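You operate a simulated robot arm through the tools that you are given. There is no shell and no other tool. Be economical: measure what you need, move in short steps, check, and stop when the job is done.

You are at the controls of a simulated robot arm. One attempt, no reset.

## Task
Shake the pink polish on fast, then stand it back in its slot.
Fine: clamp it for one run; leave the clamp open after. Where these are worked on the way, their far stop is far enough and under half their travel is too little: orange clamp.

The check looks at the end state, three seconds after you hand in, the way a careful person would. Anything else that was tipped, shoved, dropped, spilled or broken makes it a failure.

## Robot
A 7-joint arm with a two-finger parallel gripper, fixed in place. Base frame: the origin is at the foot of the arm, x ahead of it, y to its left, z up; the work surface is at about z = 0. Lengths are in mm, angles in degrees, forces in N, time in s.
With the tool pointing down near the work surface it reaches from about 220 to 580 mm from the base axis. Its first joint turns from -66.0 to 66.0 degrees. Payload 2.5 kg.
The TCP is the grasp point between the finger pads, 23 mm short of the fingertips. In the tool frame z runs along the fingers and y along their closing line. Largest opening 94 mm; finger width 38, thickness 10; the body of the gripper, 54 by 96 mm, starts 39 mm behind the TCP.
Orientation is that of the tool frame in the base frame, as [roll, pitch, yaw] about the fixed x, y, z axes, in that order (R = Rz(yaw) Ry(pitch) Rx(roll)). With the fingers straight down and closing along the base's y, the tool's x points along the base's -x, its y along +y and its z along -z.

## Interface
- The arm moves only by the tool apply_moves. Its argument "plan" is a list of rows, each a list of 7 numbers: the turn, a rotation vector about the tool's x, y, z in units of 4 degrees (1.0 is 4 degrees), then the shift along the tool's x, y, z in units of 40 mm (1.0 is 40 mm), then the gripper command, from -1 (shut) to 1 (fully open), values between in proportion. In form: [[rx, ry, rz, tx, ty, tz, grip], ...]. A call has 1 to 8 rows; each row shifts and turns the commanded pose from where the row before left it, along the tool's axes as they then stand. A call with a number of a shift or a turn outside -1 to 1 is refused whole. A row lasts 0.2 s, in which the tool goes at most 50 mm and 8.6 degrees; a call with a longer step from one row to the next is refused whole, and so is a gripper value outside its range. A pose out of reach is approached as far as the arm can. The call stops where the force on the tool passes 40 N (or 10 N more than at its start, if that is more) or the arm is blocked; 0.2 s more then pass. The fingers move at their own pace (about 108 mm/s each) and stop on an object; they squeeze with about 34 N. The grip force told is the motor's: it shows also when the fingers shut on nothing. Time passes only in rows, and 0.2 s behind the last, so rows that do not move let the fingers close. The reply holds the time, the measured pose of the TCP, the force on the tool along the base axes, the opening and the grip force, in the units named above and with some noise, with the torque about the TCP (base axes, N m) and any sound that the robot's microphone picked up.
- Cameras (640 x 400 px; columns grow to the right, rows downward): "scene" is fixed at [117.7, -399.8, 567.1]; the picture's right is [0.86, -0.51, 0.00], its down [-0.18, -0.31, -0.93] and it looks along [0.48, 0.80, -0.36] (base axes); focal length 302 px, centre (320, 200). "wrist" rides on the gripper at [86, 16, -74] in the tool frame; the picture's right is [-0.18, 0.98, 0.00], its down [-0.58, -0.11, -0.81] and it looks along [-0.79, -0.15, 0.59] (tool axes); focal length 243 px, centre (320, 200). There is no depth. A picture from a camera that has moved, and an enlarged one, comes with that camera's place and axes in the base frame and with its lens.
- get_image(camera): a new picture of that camera. No time passes.
- zoom(camera, box): a new picture of the part [left, top, right, bottom] of that camera's present view, enlarged. No time passes.
- sign_off(): hands the job in; it is judged then, once.

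Go step by step. Nothing tells you positions but the pictures and the camera data: compare them with the known pose of the tool, close in by small moves and look again before you grip or let go. The budget is 120 turns and 64 pictures, counting those below and the enlarged ones. Unless the task says otherwise, let go and move clear before handing in, and close with one line.

The tools are called by a JSON object that holds its "op" and its "data". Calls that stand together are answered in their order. apply_moves: Moves the arm, as the interface text tells. Its arguments: {"type":"object","properties":{"plan":{"type":"array"}},"required":["plan"]} The other tools are called the same way: get_image (camera) takes a picture; zoom (camera, box) takes an enlarged picture of a part of a camera's view; sign_off () hands the job in.

At the start:

```text
time: 0.0
tcp_pos: [324.5, -3.2, 440.5]
orientation: [-180.0, 0.0, -180.0]
contact_force: [0.3, 0.7, -0.5]
wrist_torque: [0.0, 0.0, 0.02]
gripper_width: 94.2
gripper_force: 0.1
```

scene: 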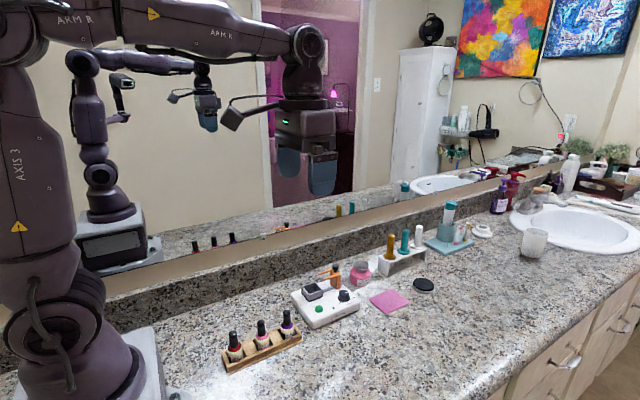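
wrist: 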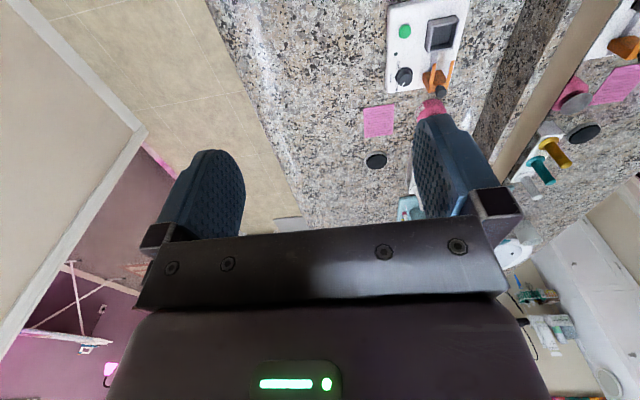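

I see a wooden rack with three polish bottles and a white device with a green button, a black knob, a square cradle and an orange clamp. I'll enlarge both.

{"op": "zoom", "data": {"camera": "scene", "box": [280, 250, 380, 335]}}

{"op": "zoom", "data": {"camera": "scene", "box": [210, 300, 320, 380]}}

{"op": "zoom", "data": {"camera": "wrist", "box": [360, 0, 500, 120]}}

```text
4.71 times, centred on (330, 292) of scene
camera zoom: at [117.7, -399.8, 567.1], right [0.86, -0.51, 0.0], down [-0.18, -0.31, -0.93], along [0.48, 0.8, -0.36], focal length 1419 px, centre (273, -235)
```

zoom: 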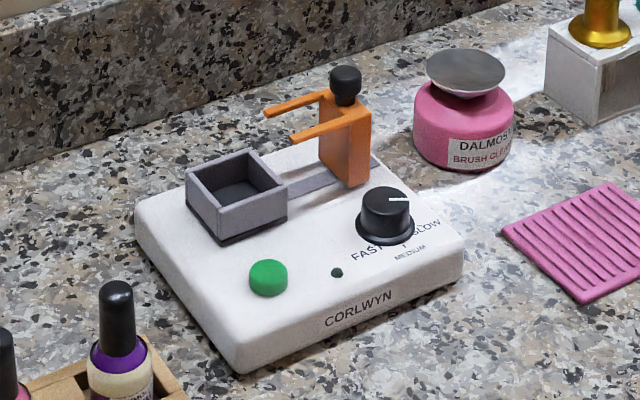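

```text
5.00 times, centred on (265, 340) of scene
camera zoom: at [117.7, -399.8, 567.1], right [0.86, -0.51, 0.0], down [-0.18, -0.31, -0.93], along [0.48, 0.8, -0.36], focal length 1507 px, centre (595, -500)
```

zoom: 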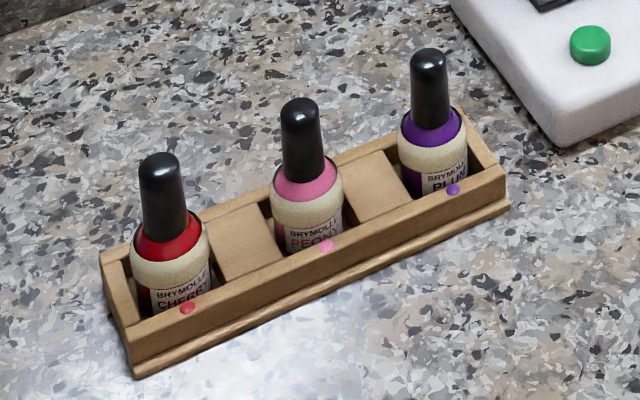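

```text
3.33 times, centred on (430, 60) of wrist
camera zoom: at [237.0, 12.8, 514.1], right [0.18, 0.98, 0.0], down [0.58, -0.11, 0.81], along [0.79, -0.15, -0.59], focal length 809 px, centre (-47, 667)
```

zoom: 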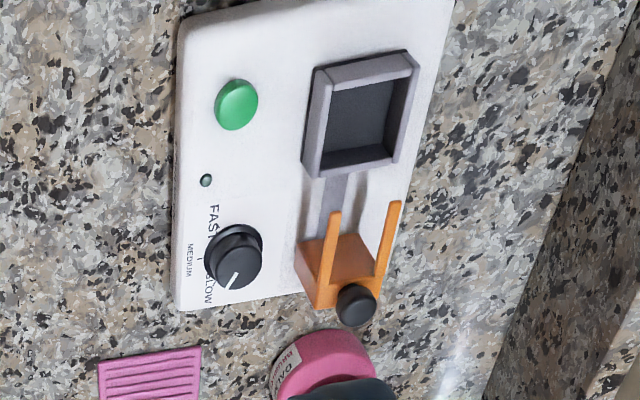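

The clamp slides on the rail toward the cradle, and the knob is at SLOW. I'll move closer above the device to measure it.

{"op": "apply_moves", "data": {"plan": [[0, 0, 0, -0.475, 0.665, 0.9, 0], [0, 0, 0, -0.475, 0.665, 0.9, 0], [0, 0, 0, -0.475, 0.665, 0.9, 0], [0, 0, 0, -0.475, 0.665, 0.9, 0], [0, 0, 0, -0.475, 0.665, 0.9, 0]]}}

{"op": "get_image", "data": {"camera": "wrist"}}

{"op": "get_image", "data": {"camera": "scene"}}

```text
time: 1.2
tcp_pos: [418.7, 130.5, 257.6]
orientation: [-179.9, 0.0, 180.0]
contact_force: [0.2, -0.3, 0.4]
wrist_torque: [-0.03, 0.02, 0.0]
gripper_width: 47.1
gripper_force: 0.0
```

```text
58 pictures are left
camera wrist: at [331.4, 146.9, 331.1], right [0.18, 0.98, 0.0], down [0.58, -0.11, 0.81], along [0.79, -0.15, -0.59], focal length 243 px, centre (320, 200)
```

wrist: 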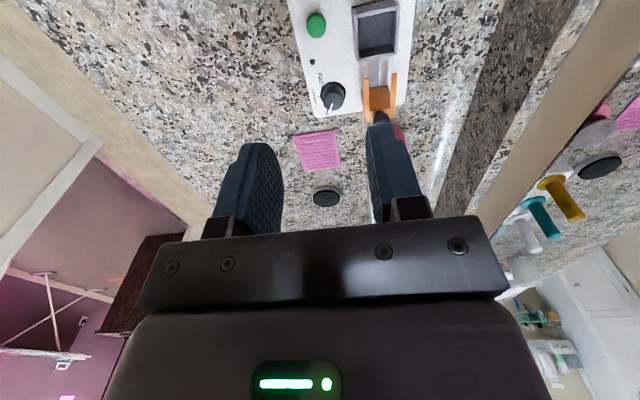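

```text
57 pictures are left
```

scene: 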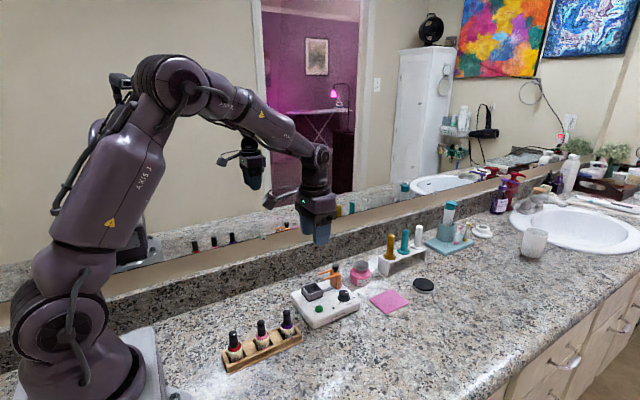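

The device is in view from here. I'll enlarge it to read off positions.

{"op": "zoom", "data": {"camera": "wrist", "box": [285, 0, 445, 125]}}

{"op": "zoom", "data": {"camera": "scene", "box": [290, 185, 370, 250]}}

```text
3.20 times, centred on (365, 62) of wrist
camera zoom: at [331.4, 146.9, 331.1], right [0.18, 0.98, 0.0], down [0.58, -0.11, 0.81], along [0.79, -0.15, -0.59], focal length 776 px, centre (176, 640)
```

zoom: 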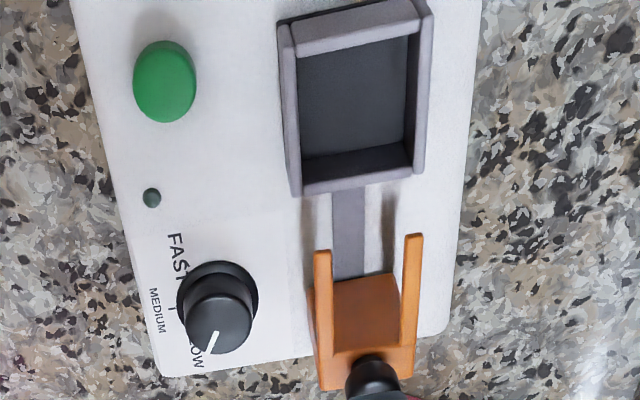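

```text
6.15 times, centred on (330, 218) of scene
camera zoom: at [117.6, -399.8, 567.1], right [0.86, -0.51, 0.0], down [-0.18, -0.31, -0.93], along [0.48, 0.8, -0.36], focal length 1855 px, centre (258, 92)
```

zoom: 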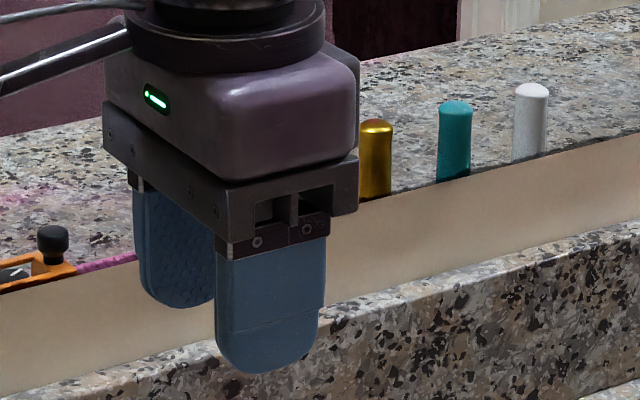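

The knob centre is near (509, 131), its top at z≈45, and it points at SLOW, about −30°. FAST is at about −150°, so it needs 120° clockwise in two grips. I'll go above the knob and turn the wrist first so the gripper body stays off the clamp handle.

{"op": "apply_moves", "data": {"plan": [[0, 0, 0, -0.75, 0, 0, 0], [0, 0, 0, -0.75, 0, 0, 0], [0, 0, 0, -0.75, 0, 0, 0], [0, 0, -1, 0, 0, 0, 0], [0, 0, -1, 0, 0, 0, 0], [0, 0, -1, 0, 0, 0, 0], [0, 0, -1, 0, 0, 0, 0], [0, 0, -1, 0, 0, 0, 0]]}}

{"op": "apply_moves", "data": {"plan": [[0, 0, -1, 0, 0, 0, 0], [0, 0, -1, 0, 0, 0, 0], [0, 0, -1, 0, 0, 0, 0], [0, 0, -1, 0, 0, 0, 0], [0, 0, -1, 0, 0, 0, 0], [0, 0, -1, 0, 0, 0, 0], [0, 0, -1, 0, 0, 0, 0], [0, 0, -1, 0, 0, 0, 0]]}}

{"op": "apply_moves", "data": {"plan": [[0, 0, -1, 0, 0, 0, 0], [0, 0, -1, 0, 0, 0, 0], [0, 0, -1, 0, 0, 0, 0], [0, 0, -1, 0, 0, 0, 0], [0, 0, -1, 0, 0, 0, 0], [0, 0, -1, 0, 0, 0, 0], [0, 0, -1, 0, 0, 0, 0], [0, 0, -1, 0, 0, 0, 0]]}}

{"op": "apply_moves", "data": {"plan": [[0, 0, -1, 0, 0, 0, 0], [0, 0, -1, 0, 0, 0, 0], [0, 0, -1, 0, 0, 0, 0], [0, 0, -1, 0, 0, 0, 0], [0, 0, -1, 0, 0, 0, 0], [0, 0, -1, 0, 0, 0, 0], [0, 0, -1, 0, 0, 0, 0], [0, 0, -1, 0, 0, 0, 0]]}}

{"op": "get_image", "data": {"camera": "wrist"}}

```text
time: 3.0
tcp_pos: [510.4, 130.9, 260.8]
orientation: [-180.0, -0.1, -159.9]
contact_force: [0.1, -0.4, -0.1]
wrist_torque: [0.0, 0.01, -0.01]
gripper_width: 47.0
gripper_force: 0.0
```

```text
time: 4.8
tcp_pos: [510.5, 131.1, 260.5]
orientation: [-180.0, 0.0, -127.9]
contact_force: [0.3, 0.5, 0.5]
wrist_torque: [0.01, 0.02, 0.0]
gripper_width: 47.1
gripper_force: 0.0
```

```text
time: 6.6
tcp_pos: [510.2, 130.0, 260.9]
orientation: [-180.0, 0.0, -95.9]
contact_force: [-0.3, -2.0, 0.5]
wrist_torque: [0.05, -0.01, 0.02]
gripper_width: 47.1
gripper_force: 0.0
```

```text
time: 8.4
tcp_pos: [509.1, 130.0, 260.4]
orientation: [180.0, 0.0, -63.8]
contact_force: [-0.1, -0.8, 0.0]
wrist_torque: [0.0, 0.01, 0.01]
gripper_width: 46.9
gripper_force: 0.0
```

```text
54 pictures are left
camera wrist: at [532.2, 44.1, 334.4], right [-0.96, -0.27, 0.0], down [-0.16, 0.57, 0.81], along [-0.22, 0.78, -0.59], focal length 243 px, centre (320, 200)
```

wrist: 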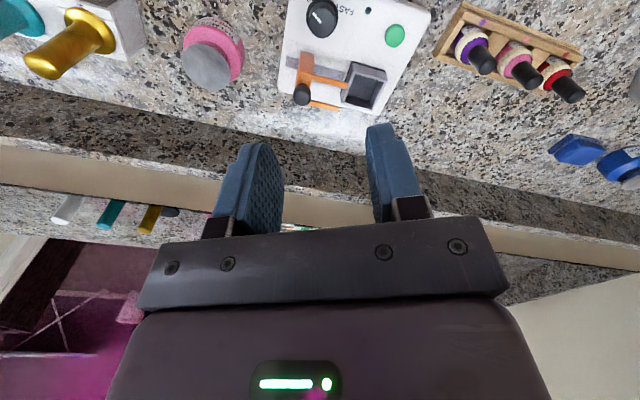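

The view is good from this side too. I'll enlarge it to refine the positions.

{"op": "zoom", "data": {"camera": "wrist", "box": [270, 0, 430, 120]}}

```text
3.33 times, centred on (350, 60) of wrist
camera zoom: at [532.2, 44.1, 334.4], right [-0.96, -0.27, 0.0], down [-0.16, 0.57, 0.81], along [-0.22, 0.78, -0.59], focal length 809 px, centre (220, 667)
```

zoom: 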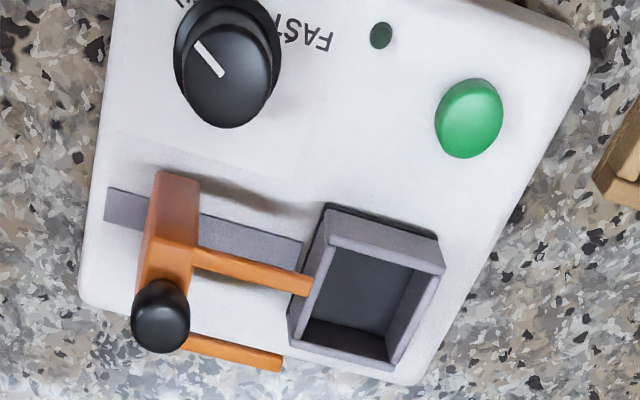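

Averaging the views, the knob is at about (506, 133), the handle at (511, 184, 95), the cradle at (439, 185) and the button at (427, 124). I'll lower to just above the knob and look.

{"op": "apply_moves", "data": {"plan": [[0, 0, 0, -0.096, 0.025, 0.95, 0], [0, 0, 0, 0, 0, 1, 0], [0, 0, 0, 0, 0, 1, 0], [0, 0, 0, 0, 0, 1, 0], [0, 0, 0, 0, 0, 0.4, 0]]}}

{"op": "get_image", "data": {"camera": "wrist"}}

{"op": "zoom", "data": {"camera": "scene", "box": [280, 230, 400, 330]}}

```text
time: 9.6
tcp_pos: [507.9, 131.5, 87.0]
orientation: [179.9, 0.0, -64.0]
contact_force: [0.0, 0.0, 0.2]
wrist_torque: [0.0, 0.01, -0.02]
gripper_width: 46.9
gripper_force: 0.0
```

```text
52 pictures are left
camera wrist: at [529.2, 47.2, 160.5], right [-0.96, -0.27, 0.0], down [-0.16, 0.57, 0.81], along [-0.21, 0.78, -0.59], focal length 243 px, centre (320, 200)
```

wrist: 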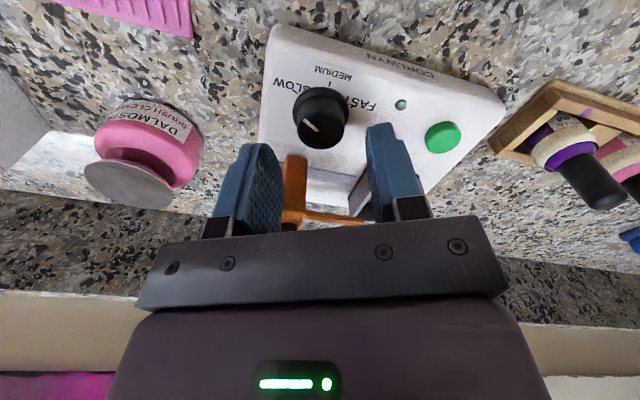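

```text
4.00 times, centred on (340, 280) of scene
camera zoom: at [117.7, -399.8, 567.1], right [0.86, -0.51, 0.0], down [-0.18, -0.31, -0.93], along [0.48, 0.8, -0.36], focal length 1206 px, centre (240, -120)
```

zoom: 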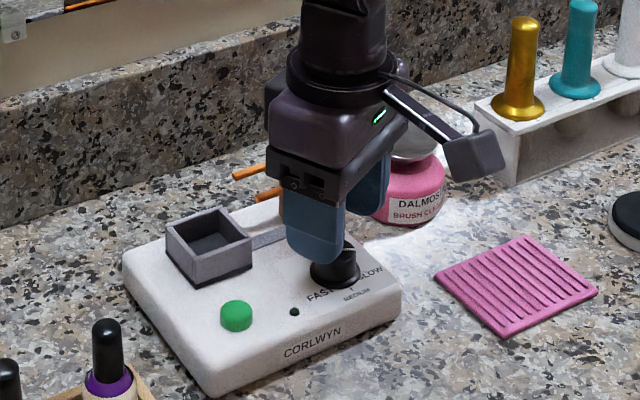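

The knob sits between the fingers, about 2 mm off centre. I'll correct that, lower and close gently.

{"op": "apply_moves", "data": {"plan": [[0, 0, 0, 0, 0.06, 0.4, 0], [0, 0, 0, 0, 0, 0.35, 0], [0, 0, 0, 0, 0, 0, 0], [0, 0, 0, 0, 0, 0, -0.6], [0, 0, 0, 0, 0, 0, -0.6]]}}

{"op": "get_image", "data": {"camera": "wrist"}}

```text
time: 10.8
tcp_pos: [507.8, 130.8, 56.3]
orientation: [-179.6, 0.0, -64.0]
contact_force: [25.1, 9.7, -14.5]
wrist_torque: [-0.15, -0.01, -0.13]
gripper_width: 27.4
gripper_force: 45.2
```

```text
50 pictures are left
camera wrist: at [528.2, 46.6, 130.1], right [-0.96, -0.27, -0.01], down [-0.16, 0.57, 0.81], along [-0.21, 0.78, -0.59], focal length 243 px, centre (320, 200)
```

wrist: 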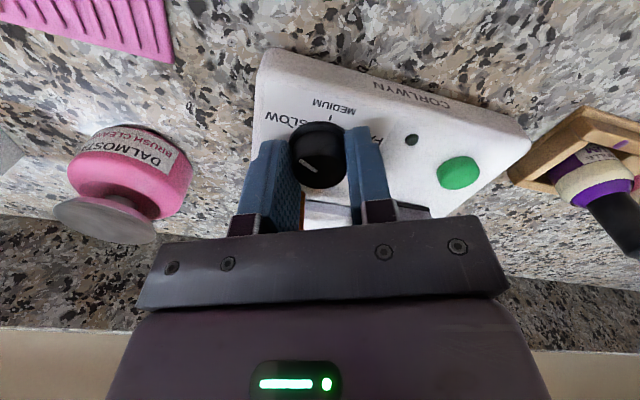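

The knob is gripped at 27.4 mm. I'll undo the sideways offset to relax the force, then start turning clockwise.

{"op": "apply_moves", "data": {"plan": [[0, 0, 0, 0, -0.065, 0, -0.6], [0, 0, 0.5, 0, 0, 0, -0.6], [0, 0, 1, 0, 0, 0, -0.6], [0, 0, 1, 0, 0, 0, -0.6]]}}

```text
time: 11.8
tcp_pos: [506.5, 131.9, 58.2]
orientation: [179.8, -0.1, -74.1]
contact_force: [1.2, 1.8, 5.6]
wrist_torque: [-0.21, 0.17, -0.01]
gripper_width: 27.2
gripper_force: 44.7
```

{"op": "apply_moves", "data": {"plan": [[0, 0, 1, 0, 0, 0, -0.6], [0, 0, 1, 0, 0, 0, -0.6], [0, 0, 1, 0, 0, 0, -0.6], [0, 0, 1, 0, 0, 0, -0.6], [0, 0, 1, 0, 0, 0, -0.6], [0, 0, 1, 0, 0, 0, -0.6], [0, 0, 1, 0, 0, 0, -0.6], [0, 0, 1, 0, 0, 0, -0.6]]}}

{"op": "get_image", "data": {"camera": "wrist"}}

```text
time: 13.4
tcp_pos: [507.2, 133.8, 57.5]
orientation: [179.9, -0.1, -101.6]
contact_force: [-4.5, -0.6, 3.7]
wrist_torque: [0.48, -0.26, -0.05]
gripper_width: 27.2
gripper_force: 44.6
stopped in row 8: the force on the tool passed its limit at 42 N (the readings are from after the stop); the commanded pose is now the measured one
```

```text
49 pictures are left
camera wrist: at [472.8, 50.8, 130.7], right [-0.93, 0.38, 0.0], down [0.23, 0.55, 0.81], along [0.3, 0.75, -0.59], focal length 243 px, centre (320, 200)
```

wrist: 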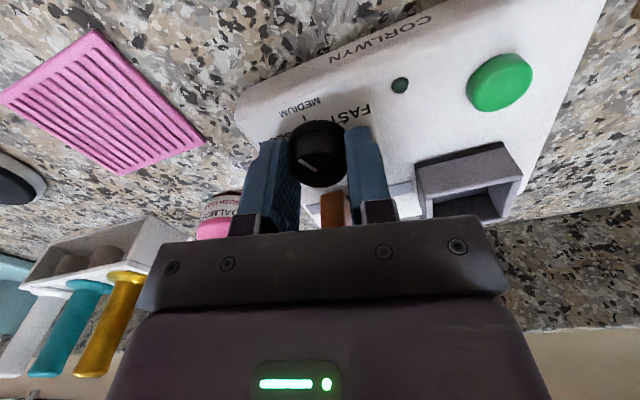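

The knob turned about 38° with no slip before the force limit stopped it. I hold it about 8 mm off its axis, so I'll allow for that and go on.

{"op": "apply_moves", "data": {"plan": [[0, 0, 1, 0, -0.014, 0, -0.6], [0, 0, 1, 0, -0.014, 0, -0.6], [0, 0, 1, 0, -0.014, 0, -0.6], [0, 0, 1, 0, -0.014, 0, -0.6], [0, 0, 1, 0, -0.014, 0, -0.6], [0, 0, 1, 0, -0.014, 0, -0.6]]}}

{"op": "get_image", "data": {"camera": "wrist"}}

```text
time: 14.3
tcp_pos: [506.9, 133.2, 57.5]
orientation: [179.5, -0.2, -114.7]
contact_force: [-5.4, -2.1, 3.2]
wrist_torque: [0.37, -0.73, 0.03]
gripper_width: 27.3
gripper_force: 45.1
stopped in row 4: the force on the tool passed its limit at 44 N (the readings are from after the stop); the commanded pose is now the measured one
```

```text
48 pictures are left
camera wrist: at [455.9, 60.5, 131.1], right [-0.82, 0.58, 0.01], down [0.35, 0.48, 0.8], along [0.46, 0.66, -0.6], focal length 243 px, centre (320, 200)
```

wrist: 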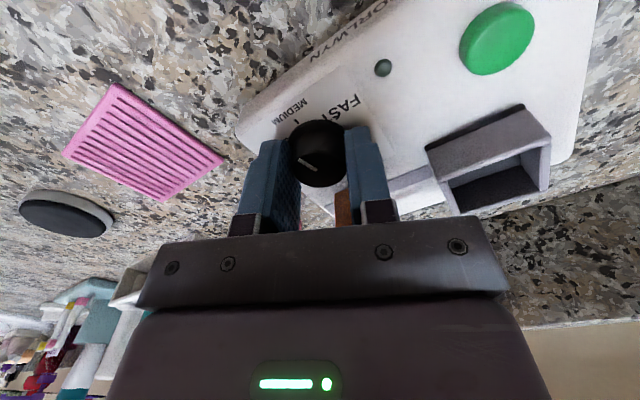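

It has turned about 51° in total, to near MEDIUM. I'll let go, rise and measure the knob axis again.

{"op": "apply_moves", "data": {"plan": [[0, 0, 0, 0, 0, 0, 0], [0, 0, 0, 0, 0, 0, 0], [0, 0, 0, 0, 0, -0.8, 0], [0, 0, -1, 0, 0, 0, 0], [0, 0, -1, 0, 0, 0, 0], [0, 0, -1, 0, 0, 0, 0], [0, 0, -1, 0, 0, 0, 0]]}}

{"op": "zoom", "data": {"camera": "wrist", "box": [220, 20, 420, 145]}}

{"op": "zoom", "data": {"camera": "scene", "box": [300, 250, 380, 310]}}

```text
time: 15.9
tcp_pos: [509.2, 132.9, 87.9]
orientation: [179.6, -0.2, -98.5]
contact_force: [0.6, -0.4, -0.1]
wrist_torque: [0.0, 0.0, -0.03]
gripper_width: 46.9
gripper_force: 0.0
```

```text
3.20 times, centred on (320, 82) of wrist
camera zoom: at [478.8, 48.9, 162.3], right [-0.94, 0.33, 0.01], down [0.2, 0.56, 0.8], along [0.26, 0.76, -0.59], focal length 776 px, centre (320, 576)
```

zoom: 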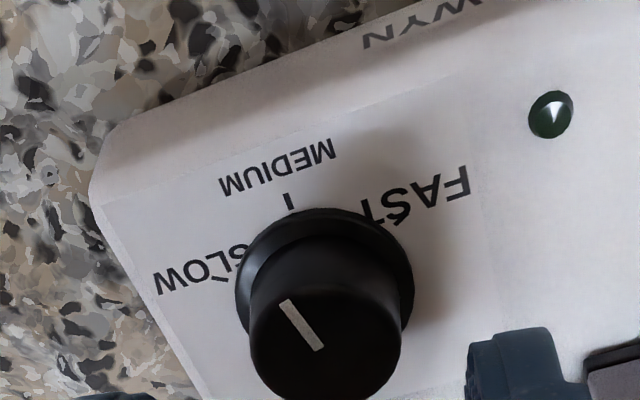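

```text
6.67 times, centred on (340, 280) of scene
camera zoom: at [117.7, -399.8, 567.1], right [0.86, -0.51, 0.0], down [-0.18, -0.31, -0.93], along [0.48, 0.8, -0.36], focal length 2010 px, centre (187, -333)
```

zoom: 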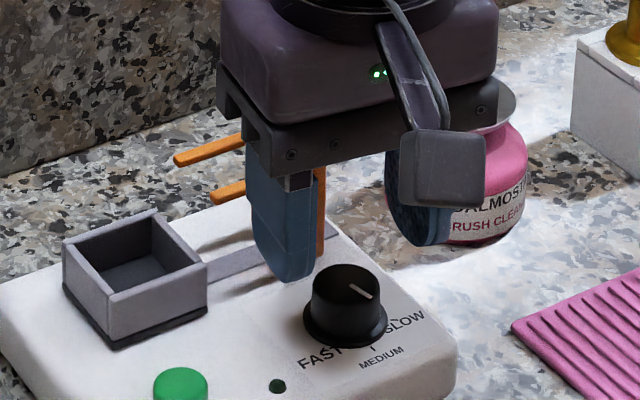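

The pointer is at about −79°, close to MEDIUM, and the knob axis is near (506.5, 132.6). I'll turn the wrist back and grip again on centre.

{"op": "apply_moves", "data": {"plan": [[0, 0, 0, 0.017, 0.066, 0, 0], [0, 0, -1, 0, 0, 0, 0], [0, 0, -1, 0, 0, 0, 0], [0, 0, -1, 0, 0, 0, 0], [0, 0, -1, 0, 0, 0, 0], [0, 0, -1, 0, 0, 0, 0], [0, 0, -1, 0, 0, 0, 0], [0, 0, -1, 0, 0, 0, 0]]}}

{"op": "apply_moves", "data": {"plan": [[0, 0, -1, 0, 0, 0, 0], [0, 0, -1, 0, 0, 0, 0], [0, 0, -1, 0, 0, 0, 0], [0, 0, -1, 0, 0, 0, 0], [0, 0, -0.6, 0, 0, 0, 0], [0, 0, 0, 0, 0, 0, 0]]}}

```text
time: 17.7
tcp_pos: [504.7, 132.7, 89.3]
orientation: [179.5, 0.1, -70.6]
contact_force: [0.8, 0.5, 0.3]
wrist_torque: [0.02, 0.0, 0.0]
gripper_width: 47.0
gripper_force: 0.1
```

```text
time: 19.1
tcp_pos: [504.5, 132.3, 88.5]
orientation: [179.6, 0.2, -52.2]
contact_force: [0.6, -0.2, -0.5]
wrist_torque: [-0.03, 0.0, 0.01]
gripper_width: 47.2
gripper_force: 0.0
```

{"op": "apply_moves", "data": {"plan": [[0, 0, 0, 0.025, -0.04, 0.4, 0], [0, 0, 0, 0, 0, 0.36, 0], [0, 0, 0, 0, 0, 0, 0], [0, 0, 0, 0, 0, 0, -0.6], [0, 0, 0, 0, 0, 0, -0.6]]}}

```text
time: 19.6
tcp_pos: [509.4, 134.1, 84.5]
orientation: [-180.0, 0.1, -52.1]
contact_force: [-13.1, -7.0, 13.0]
wrist_torque: [0.37, -0.03, 0.35]
gripper_width: 40.5
gripper_force: 0.1
stopped in row 2: the force on the tool passed its limit at 59 N (the readings are from after the stop); the commanded pose is now the measured one
```

Something was touched on the way down, so I'll look before doing anything else.

{"op": "zoom", "data": {"camera": "scene", "box": [290, 240, 390, 310]}}

{"op": "get_image", "data": {"camera": "wrist"}}

```text
5.71 times, centred on (340, 275) of scene
camera zoom: at [117.6, -399.8, 567.1], right [0.86, -0.51, 0.0], down [-0.18, -0.31, -0.93], along [0.48, 0.8, -0.36], focal length 1723 px, centre (206, -229)
```

zoom: 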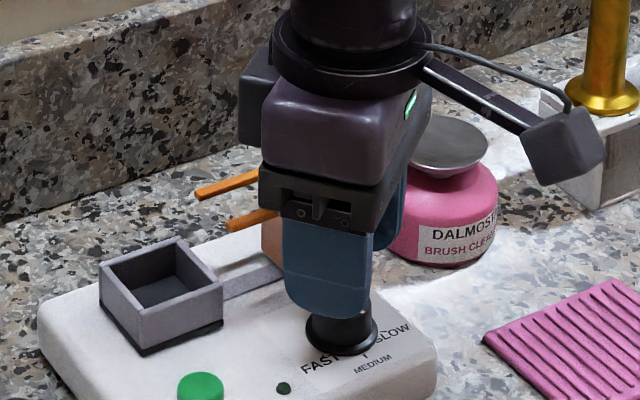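

```text
44 pictures are left
camera wrist: at [548.0, 55.5, 157.8], right [-0.89, -0.46, 0.0], down [-0.27, 0.52, 0.81], along [-0.37, 0.72, -0.59], focal length 243 px, centre (320, 200)
```

wrist: 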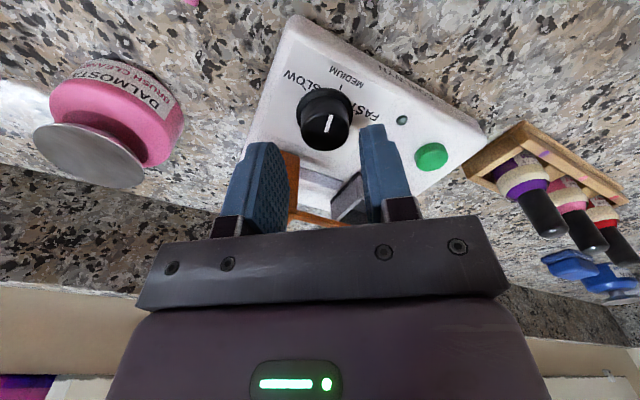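

The +x finger touched the orange block because the wrist was turned too far. I'll rise, go back to the yaw that cleared it before, and keep the fingers a little toward the front.

{"op": "apply_moves", "data": {"plan": [[0, 0, 0, 0, 0, -0.5, 0], [0, 0, 1, 0, 0, 0, 0], [0, 0, 1, 0, 0, 0, 0], [0, 0, 1, 0, 0, 0, 0], [0, 0, 1, 0, 0, 0, 0], [0, 0, 0, 0, 0, 0, 0]]}}

{"op": "zoom", "data": {"camera": "wrist", "box": [200, 0, 480, 175]}}

```text
time: 20.9
tcp_pos: [509.1, 135.3, 104.0]
orientation: [-179.9, 0.1, -68.2]
contact_force: [0.1, -0.3, -0.7]
wrist_torque: [-0.03, -0.02, 0.01]
gripper_width: 47.0
gripper_force: 0.0
```

```text
2.29 times, centred on (340, 88) of wrist
camera zoom: at [524.9, 47.7, 177.3], right [-0.98, -0.19, 0.0], down [-0.12, 0.58, 0.81], along [-0.16, 0.79, -0.59], focal length 555 px, centre (274, 457)
```

zoom: 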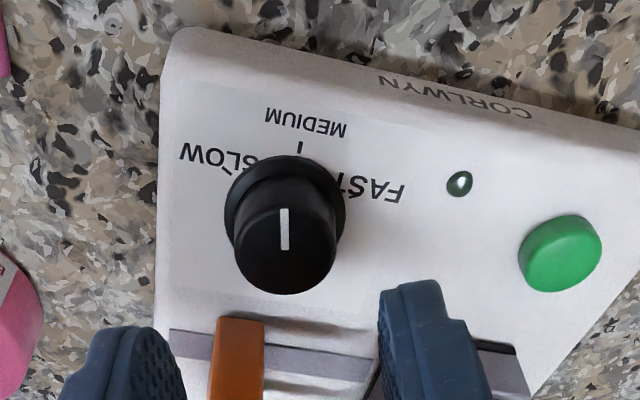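

The knob axis is at about (505.8, 131.5). I'll lower with the TCP 4 mm in front of it and grip.

{"op": "apply_moves", "data": {"plan": [[0, 0, 0, 0.157, 0.11, 0, -0.15], [0, 0, 0, 0, 0, 0.6, -0.15], [0, 0, 0, 0, 0, 0.58, -0.15], [0, 0, 0, 0, 0, 0, -0.15], [0, 0, 0, 0, 0, 0, -0.6], [0, 0, 0, 0, 0, 0, -0.6]]}}

```text
time: 22.4
tcp_pos: [508.8, 127.3, 57.1]
orientation: [-179.7, 0.0, -68.1]
contact_force: [15.7, 4.1, -9.6]
wrist_torque: [-0.28, -0.04, -0.1]
gripper_width: 27.2
gripper_force: 44.8
```

{"op": "apply_moves", "data": {"plan": [[0, 0, 0, 0, -0.04, 0, -0.6], [0, 0, 1, 0, 0.008, 0, -0.6], [0, 0, 1, 0, 0.008, 0, -0.6], [0, 0, 1, 0, 0.008, 0, -0.6], [0, 0, 1, 0, 0.008, 0, -0.6], [0, 0, 1, 0, 0.008, 0, -0.6], [0, 0, 1, 0, 0.008, 0, -0.6]]}}

{"op": "apply_moves", "data": {"plan": [[0, 0, 1, 0, 0.008, 0, -0.6], [0, 0, 1, 0, 0.008, 0, -0.6], [0, 0, 1, 0, 0.008, 0, -0.6], [0, 0, 1, 0, 0.008, 0, -0.6], [0, 0, 1, 0, 0.008, 0, -0.6], [0, 0, 1, 0, 0.008, 0, -0.6], [0, 0, 1, 0, 0.008, 0, -0.6]]}}

{"op": "get_image", "data": {"camera": "wrist"}}

```text
time: 23.9
tcp_pos: [508.1, 126.3, 58.1]
orientation: [-179.9, 0.0, -92.3]
contact_force: [-5.1, -11.4, 12.3]
wrist_torque: [0.09, 0.3, 0.0]
gripper_width: 27.3
gripper_force: 44.7
```

```text
time: 25.6
tcp_pos: [504.9, 127.7, 57.0]
orientation: [179.9, 0.0, -120.3]
contact_force: [-18.0, -14.5, 19.7]
wrist_torque: [0.82, -0.54, 0.24]
gripper_width: 27.4
gripper_force: 45.2
```

```text
42 pictures are left
camera wrist: at [445.9, 60.8, 130.1], right [-0.76, 0.66, 0.0], down [0.39, 0.44, 0.81], along [0.53, 0.61, -0.59], focal length 243 px, centre (320, 200)
```

wrist: 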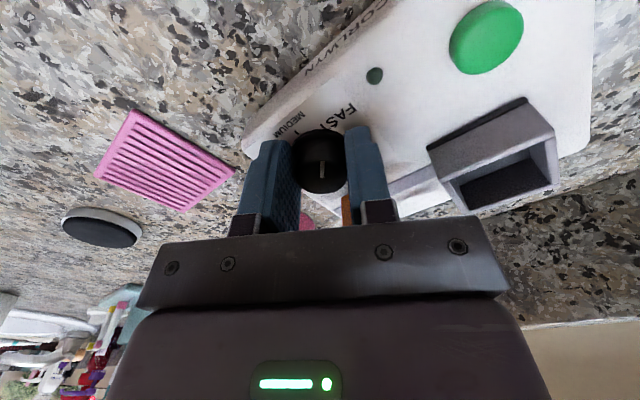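

{"op": "apply_moves", "data": {"plan": [[0, 0, 1, 0, 0, 0, -0.6], [0, 0, 1, 0, 0, 0, -0.6], [0, 0, 1, 0, 0, 0, -0.6]]}}

{"op": "zoom", "data": {"camera": "wrist", "box": [200, 80, 440, 230]}}

```text
time: 25.9
tcp_pos: [504.4, 127.6, 56.2]
orientation: [179.8, 0.1, -121.5]
contact_force: [-3.6, -2.2, 2.1]
wrist_torque: [0.56, -0.61, 0.07]
gripper_width: 27.0
gripper_force: 45.3
stopped in row 1: the force on the tool passed its limit at 44 N (the readings are from after the stop); the commanded pose is now the measured one
```

```text
2.67 times, centred on (320, 155) of wrist
camera zoom: at [444.5, 62.1, 130.2], right [-0.74, 0.67, 0.0], down [0.4, 0.44, 0.81], along [0.54, 0.6, -0.59], focal length 647 px, centre (320, 320)
```

zoom: 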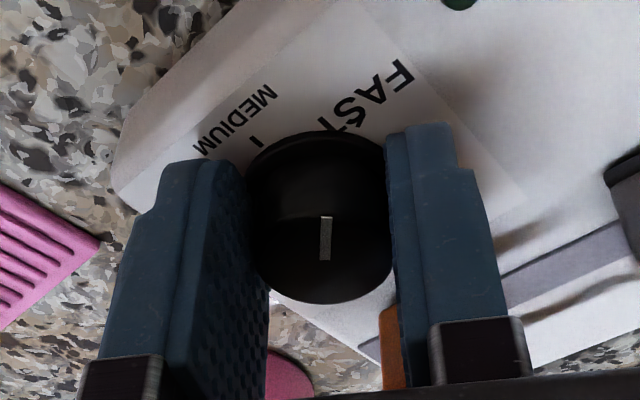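

{"op": "apply_moves", "data": {"plan": [[0, 0, 1, 0, 0.008, 0, -0.6], [0, 0, 1, 0, 0.008, 0, -0.6], [0, 0, 1, 0, 0.008, 0, -0.6]]}}

```text
time: 26.7
tcp_pos: [504.6, 129.5, 56.9]
orientation: [179.9, -0.1, -133.6]
contact_force: [-12.1, -4.1, 15.7]
wrist_torque: [-0.23, 0.45, -0.01]
gripper_width: 27.3
gripper_force: 44.8
```

{"op": "apply_moves", "data": {"plan": [[0, 0, 0.9, 0, 0.008, 0, -0.6], [0, 0, 0, 0, 0, 0, -0.1], [0, 0, 0, 0, 0, 0, -0.1], [0, 0, 0, 0.1, 0, -0.5, -0.1], [0, 0, 0, 0, 0, -1, -0.1], [0, 0, 0, 0, 0, -1, -0.1]]}}

{"op": "zoom", "data": {"camera": "wrist", "box": [200, 0, 440, 150]}}

```text
time: 28.1
tcp_pos: [502.4, 126.4, 156.1]
orientation: [179.8, 0.1, -137.1]
contact_force: [0.7, 0.6, 0.4]
wrist_torque: [-0.05, -0.02, 0.01]
gripper_width: 42.4
gripper_force: 0.0
```

```text
2.67 times, centred on (320, 75) of wrist
camera zoom: at [427.0, 78.6, 230.1], right [-0.53, 0.85, 0.0], down [0.5, 0.31, 0.81], along [0.68, 0.43, -0.59], focal length 647 px, centre (320, 533)
```

zoom: 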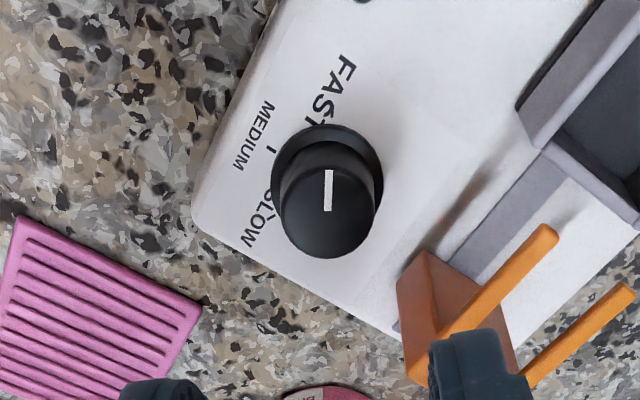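

The knob now points at FAST, about −148°, with the label near −150°. I'll turn the wrist square again and go to the rack.

{"op": "apply_moves", "data": {"plan": [[0, 0, 1, 0, 0, -0.5, 0.3], [0, 0, 1, 0, 0, -0.5, 0.3], [0, 0, 1, 0, 0, -0.5, 0.3], [0, 0, 1, 0, 0, 0, 0.3], [0, 0, 1, 0, 0, 0, 0.3], [0, 0, 1, 0, 0, 0, 0.3], [0, 0, 1, 0, 0, 0, 0.3], [0, 0, 1, 0, 0, 0, 0.3]]}}

{"op": "apply_moves", "data": {"plan": [[0, 0, 1, 0, 0, 0, 0.3], [0, 0, 1, 0, 0, 0, 0.3], [0, 0, 0.72, 0, 0, 0, 0.3], [0, 0, 0, 1, 0, 0, 0.3], [0, 0, 0, 1, 0, 0, 0.3], [0, 0, 0, 1, 0, 0, 0.3], [0, 0, 0, 1, 0, 0, 0.3]]}}

{"op": "get_image", "data": {"camera": "wrist"}}

```text
time: 29.9
tcp_pos: [500.4, 127.4, 217.8]
orientation: [179.8, 0.1, -169.3]
contact_force: [0.5, -0.8, -0.3]
wrist_torque: [-0.01, 0.0, 0.03]
gripper_width: 60.9
gripper_force: 0.0
```

```text
time: 31.5
tcp_pos: [342.0, 127.2, 217.8]
orientation: [-180.0, -0.1, -180.0]
contact_force: [-0.9, -0.3, -0.3]
wrist_torque: [0.0, 0.0, -0.03]
gripper_width: 61.0
gripper_force: 0.1
```

```text
39 pictures are left
camera wrist: at [254.1, 142.8, 291.6], right [0.18, 0.98, 0.0], down [0.58, -0.11, 0.81], along [0.79, -0.15, -0.59], focal length 243 px, centre (320, 200)
```

wrist: 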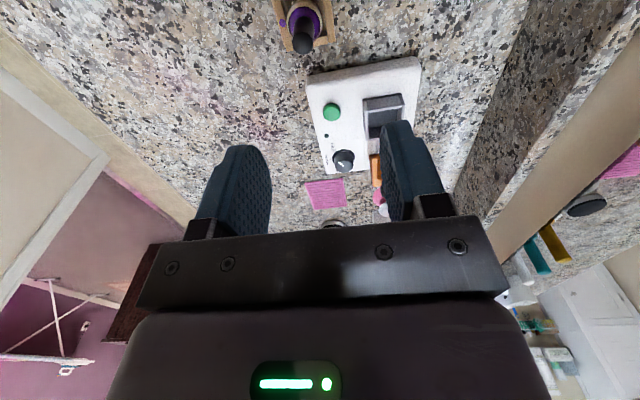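

The rack is below and behind, with pink expected near (270, 113). I'll move above it.

{"op": "apply_moves", "data": {"plan": [[0, 0, 0, 0.9, -0.17, 0.6, 0.3], [0, 0, 0, 0.91, -0.18, 0.6, 0.3], [0, 0, 0, 0, 0, 0.5, 0.3]]}}

{"op": "get_image", "data": {"camera": "wrist"}}

{"op": "zoom", "data": {"camera": "scene", "box": [200, 250, 330, 380]}}

```text
time: 32.3
tcp_pos: [269.2, 113.1, 149.9]
orientation: [179.9, 0.0, -180.0]
contact_force: [-0.3, -0.5, -0.5]
wrist_torque: [-0.01, 0.01, -0.01]
gripper_width: 61.4
gripper_force: 0.1
```

```text
38 pictures are left
camera wrist: at [181.5, 129.0, 222.9], right [0.18, 0.98, 0.0], down [0.58, -0.11, 0.81], along [0.79, -0.15, -0.59], focal length 243 px, centre (320, 200)
```

wrist: 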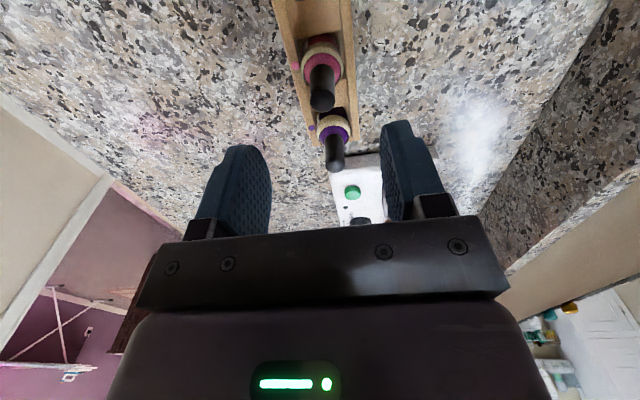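

```text
3.08 times, centred on (265, 315) of scene
camera zoom: at [117.6, -399.8, 567.1], right [0.86, -0.51, 0.0], down [-0.18, -0.31, -0.93], along [0.48, 0.8, -0.36], focal length 928 px, centre (489, -154)
```

zoom: 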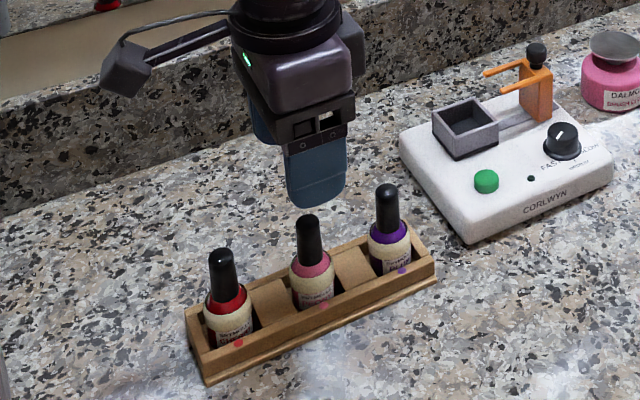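

Pink's cap is near (267, 114). I'll go partway down and check the alignment.

{"op": "apply_moves", "data": {"plan": [[0, 0, 0, 0.08, 0.025, 0.6, 0.3], [0, 0, 0, 0, 0, 0.6, 0.3]]}}

{"op": "get_image", "data": {"camera": "wrist"}}

{"op": "zoom", "data": {"camera": "scene", "box": [200, 290, 330, 380]}}

```text
time: 32.9
tcp_pos: [266.6, 114.8, 102.4]
orientation: [180.0, 0.0, 180.0]
contact_force: [0.0, -0.5, 0.4]
wrist_torque: [0.03, 0.01, -0.01]
gripper_width: 60.8
gripper_force: 0.1
```

```text
36 pictures are left
camera wrist: at [178.7, 130.3, 174.9], right [0.18, 0.98, 0.0], down [0.58, -0.11, 0.81], along [0.79, -0.15, -0.59], focal length 243 px, centre (320, 200)
```

wrist: 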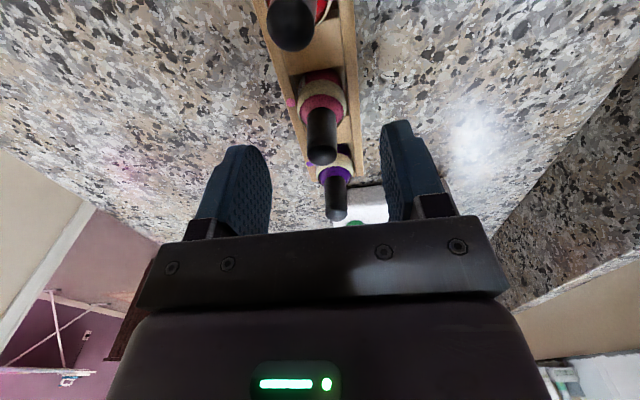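

```text
4.44 times, centred on (265, 335) of scene
camera zoom: at [117.6, -399.8, 567.1], right [0.86, -0.51, 0.0], down [-0.18, -0.31, -0.93], along [0.48, 0.8, -0.36], focal length 1340 px, centre (564, -400)
```

zoom: 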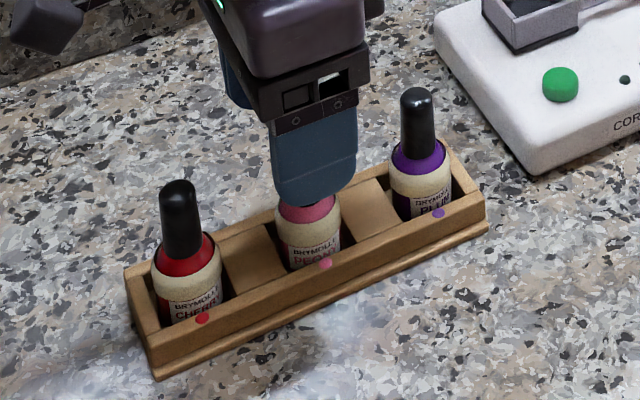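

The alignment is good. I'll lower and close on the cap.

{"op": "apply_moves", "data": {"plan": [[0, 0, 0, 0, 0, 0.4, 0.3], [0, 0, 0, 0, 0, 0.38, 0.3], [0, 0, 0, 0, 0, 0, 0], [0, 0, 0, 0, 0, 0, -0.8], [0, 0, 0, 0, 0, 0, -0.8]]}}

{"op": "zoom", "data": {"camera": "wrist", "box": [220, 50, 420, 230]}}

{"op": "zoom", "data": {"camera": "scene", "box": [200, 290, 330, 380]}}

```text
time: 34.1
tcp_pos: [266.7, 114.8, 71.7]
orientation: [179.8, -0.1, -180.0]
contact_force: [-0.8, 0.2, -1.2]
wrist_torque: [-0.02, 0.02, 0.01]
gripper_width: 16.4
gripper_force: 33.4
```

```text
2.22 times, centred on (320, 140) of wrist
camera zoom: at [177.5, 129.4, 143.8], right [0.18, 0.98, 0.0], down [0.58, -0.11, 0.81], along [0.79, -0.15, -0.59], focal length 539 px, centre (320, 333)
```

zoom: 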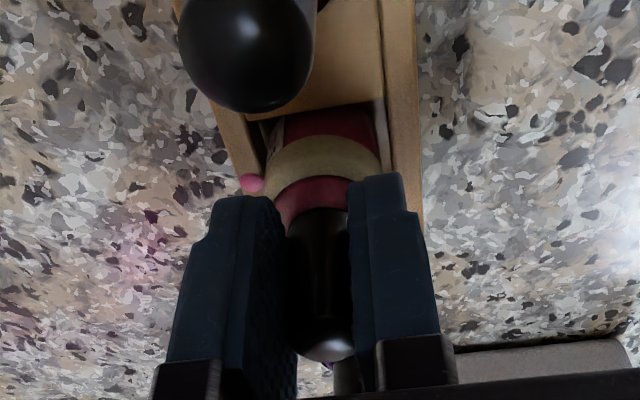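

```text
4.44 times, centred on (265, 335) of scene
camera zoom: at [117.7, -399.8, 567.1], right [0.86, -0.51, 0.0], down [-0.18, -0.31, -0.93], along [0.48, 0.8, -0.36], focal length 1340 px, centre (564, -400)
```

zoom: 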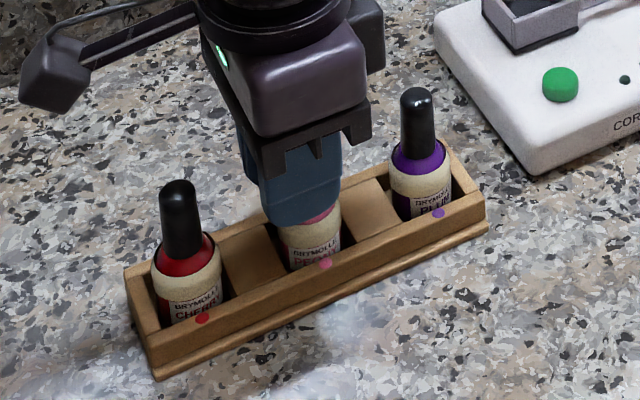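

The cap is held at 16.4 mm; the return pose is (266.7, 114.8, 71.7). I'll lift straight up and check.

{"op": "apply_moves", "data": {"plan": [[0, 0, 0, 0, 0, -0.4, -0.8], [0, 0, 0, 0, 0, -0.5, -0.8], [0, 0, 0, 0, 0, -0.8, -0.8], [0, 0, 0, 0, 0, -0.8, -0.8]]}}

{"op": "zoom", "data": {"camera": "scene", "box": [200, 250, 330, 380]}}

```text
time: 35.1
tcp_pos: [265.4, 112.1, 169.3]
orientation: [179.9, -0.1, 180.0]
contact_force: [0.0, 1.3, 0.4]
wrist_torque: [0.0, -0.01, -0.02]
gripper_width: 16.2
gripper_force: 34.1
```

```text
3.08 times, centred on (265, 315) of scene
camera zoom: at [117.7, -399.7, 567.1], right [0.86, -0.51, 0.0], down [-0.18, -0.31, -0.93], along [0.48, 0.8, -0.36], focal length 928 px, centre (489, -154)
```

zoom: 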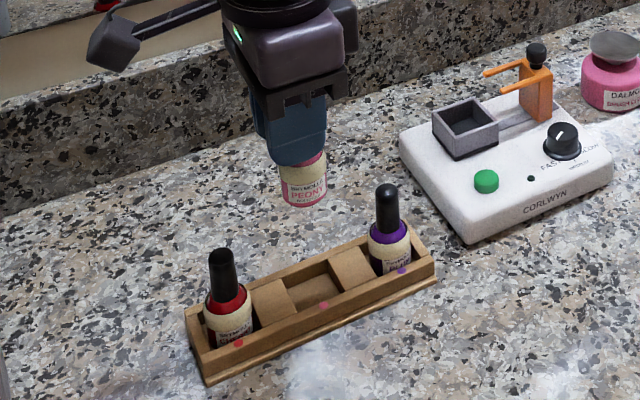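

The bottle came out clean. I'll carry it over to above the cradle.

{"op": "apply_moves", "data": {"plan": [[0, 0, 0, -0.87, 0.365, -0.1, -0.8], [0, 0, 0, -0.87, 0.365, 0, -0.8], [0, 0, 0, -0.87, 0.365, 0, -0.8], [0, 0, 0, -0.87, 0.365, 0, -0.8], [0, 0, 0, -0.87, 0.365, 0, -0.8], [0, 0, 0, 0, 0, 0, -0.8]]}}

{"op": "get_image", "data": {"camera": "wrist"}}

{"op": "zoom", "data": {"camera": "scene", "box": [280, 230, 380, 320]}}

```text
time: 36.5
tcp_pos: [440.8, 187.3, 174.8]
orientation: [179.9, -0.1, -179.9]
contact_force: [0.2, 0.3, -0.1]
wrist_torque: [0.01, 0.0, -0.04]
gripper_width: 16.6
gripper_force: 33.9
```

```text
31 pictures are left
camera wrist: at [352.5, 201.8, 248.7], right [0.18, 0.98, 0.0], down [0.58, -0.11, 0.81], along [0.79, -0.15, -0.59], focal length 243 px, centre (320, 200)
```

wrist: 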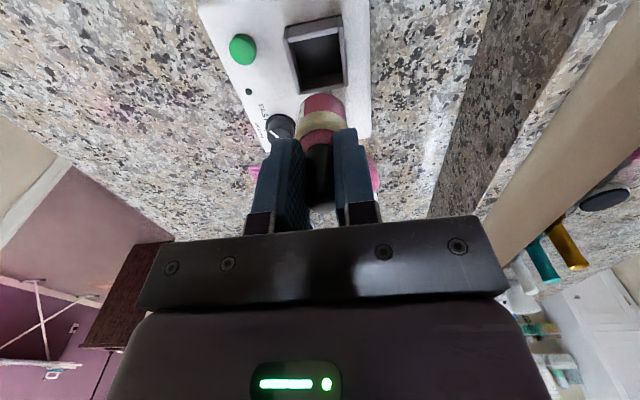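

```text
4.44 times, centred on (330, 275) of scene
camera zoom: at [117.7, -399.7, 567.1], right [0.86, -0.51, 0.0], down [-0.18, -0.31, -0.93], along [0.48, 0.8, -0.36], focal length 1340 px, centre (276, -133)
```

zoom: 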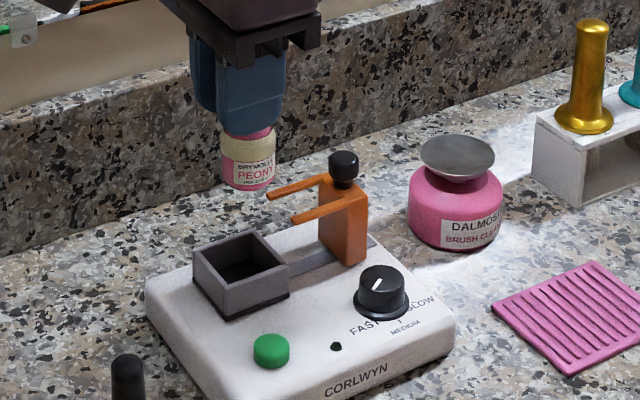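

{"op": "zoom", "data": {"camera": "wrist", "box": [240, 0, 400, 130]}}

```text
3.08 times, centred on (320, 65) of wrist
camera zoom: at [352.5, 201.8, 248.7], right [0.18, 0.98, 0.0], down [0.58, -0.11, 0.81], along [0.79, -0.15, -0.59], focal length 746 px, centre (320, 615)
```

zoom: 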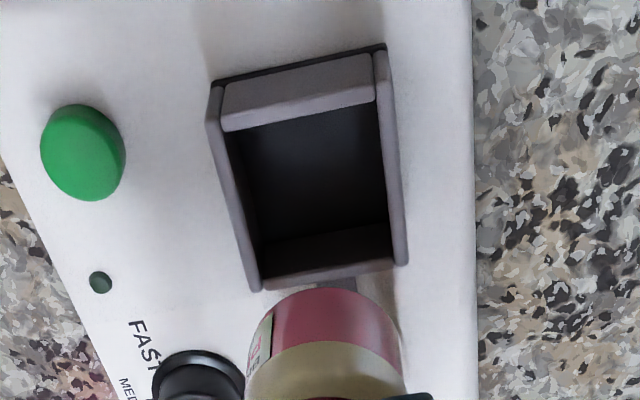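

The cradle opening is about 36 mm square, centred near (441, 184), and the bottle is about 27 mm across. I'll correct a few mm and lower to just above the rim.

{"op": "apply_moves", "data": {"plan": [[0, 0, 0, 0.06, -0.11, 0.6, -0.8], [0, 0, 0, 0, 0, 0.5, -0.8], [0, 0, 0, 0, 0, 0, -0.8]]}}

{"op": "zoom", "data": {"camera": "wrist", "box": [220, 10, 420, 170]}}

{"op": "zoom", "data": {"camera": "scene", "box": [280, 240, 380, 310]}}

```text
time: 37.3
tcp_pos: [436.8, 183.8, 130.4]
orientation: [179.9, 0.0, -180.0]
contact_force: [0.2, 0.2, 0.0]
wrist_torque: [0.01, -0.02, -0.01]
gripper_width: 16.6
gripper_force: 33.7
```

```text
2.50 times, centred on (320, 90) of wrist
camera zoom: at [348.8, 198.1, 203.7], right [0.18, 0.98, 0.0], down [0.58, -0.11, 0.81], along [0.79, -0.15, -0.59], focal length 606 px, centre (320, 475)
```

zoom: 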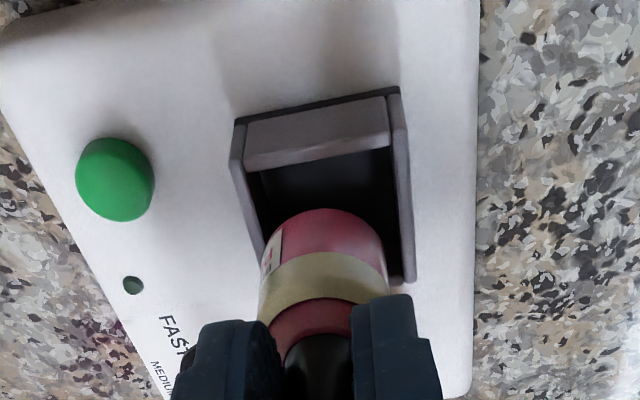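

```text
5.71 times, centred on (330, 275) of scene
camera zoom: at [117.7, -399.8, 567.1], right [0.86, -0.51, 0.0], down [-0.18, -0.31, -0.93], along [0.48, 0.8, -0.36], focal length 1723 px, centre (263, -229)
```

zoom: 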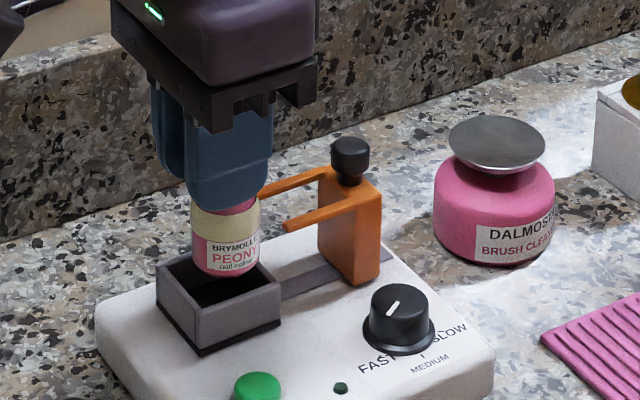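

The bottle lines up with the opening in both views. I'll lower slowly with the force guard on.

{"op": "apply_moves", "data": {"plan": [[0, 0, 0, 0, 0, 0.25, -0.8], [0, 0, 0, 0, 0, 0.25, -0.8], [0, 0, 0, 0, 0, 0.1, -0.8], [0, 0, 0, 0, 0, 0, -0.8]]}}

{"op": "zoom", "data": {"camera": "wrist", "box": [220, 10, 420, 170]}}

{"op": "zoom", "data": {"camera": "scene", "box": [280, 240, 380, 310]}}

```text
time: 37.9
tcp_pos: [439.5, 182.9, 120.7]
orientation: [179.7, 0.5, -179.9]
contact_force: [-6.3, -1.4, 10.1]
wrist_torque: [-0.14, 0.25, -0.04]
gripper_width: 16.7
gripper_force: 34.0
stopped in row 2: the force on the tool passed its limit at 60 N (the readings are from after the stop); the commanded pose is now the measured one
```

```text
2.50 times, centred on (320, 90) of wrist
camera zoom: at [351.0, 198.4, 192.5], right [0.18, 0.98, 0.01], down [0.58, -0.11, 0.81], along [0.8, -0.15, -0.59], focal length 606 px, centre (320, 475)
```

zoom: 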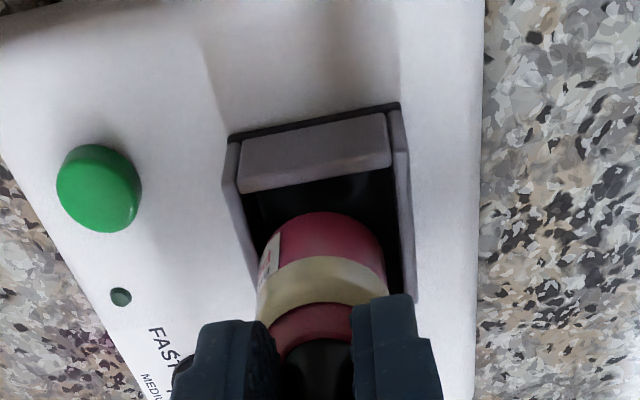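

```text
5.71 times, centred on (330, 275) of scene
camera zoom: at [117.6, -399.8, 567.1], right [0.86, -0.51, 0.0], down [-0.18, -0.31, -0.93], along [0.48, 0.8, -0.36], focal length 1723 px, centre (263, -229)
```

zoom: 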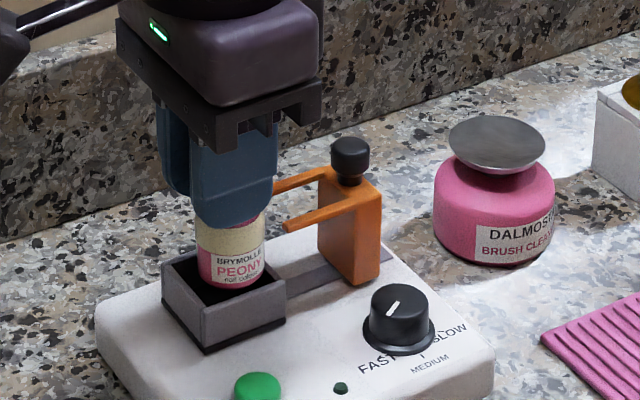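

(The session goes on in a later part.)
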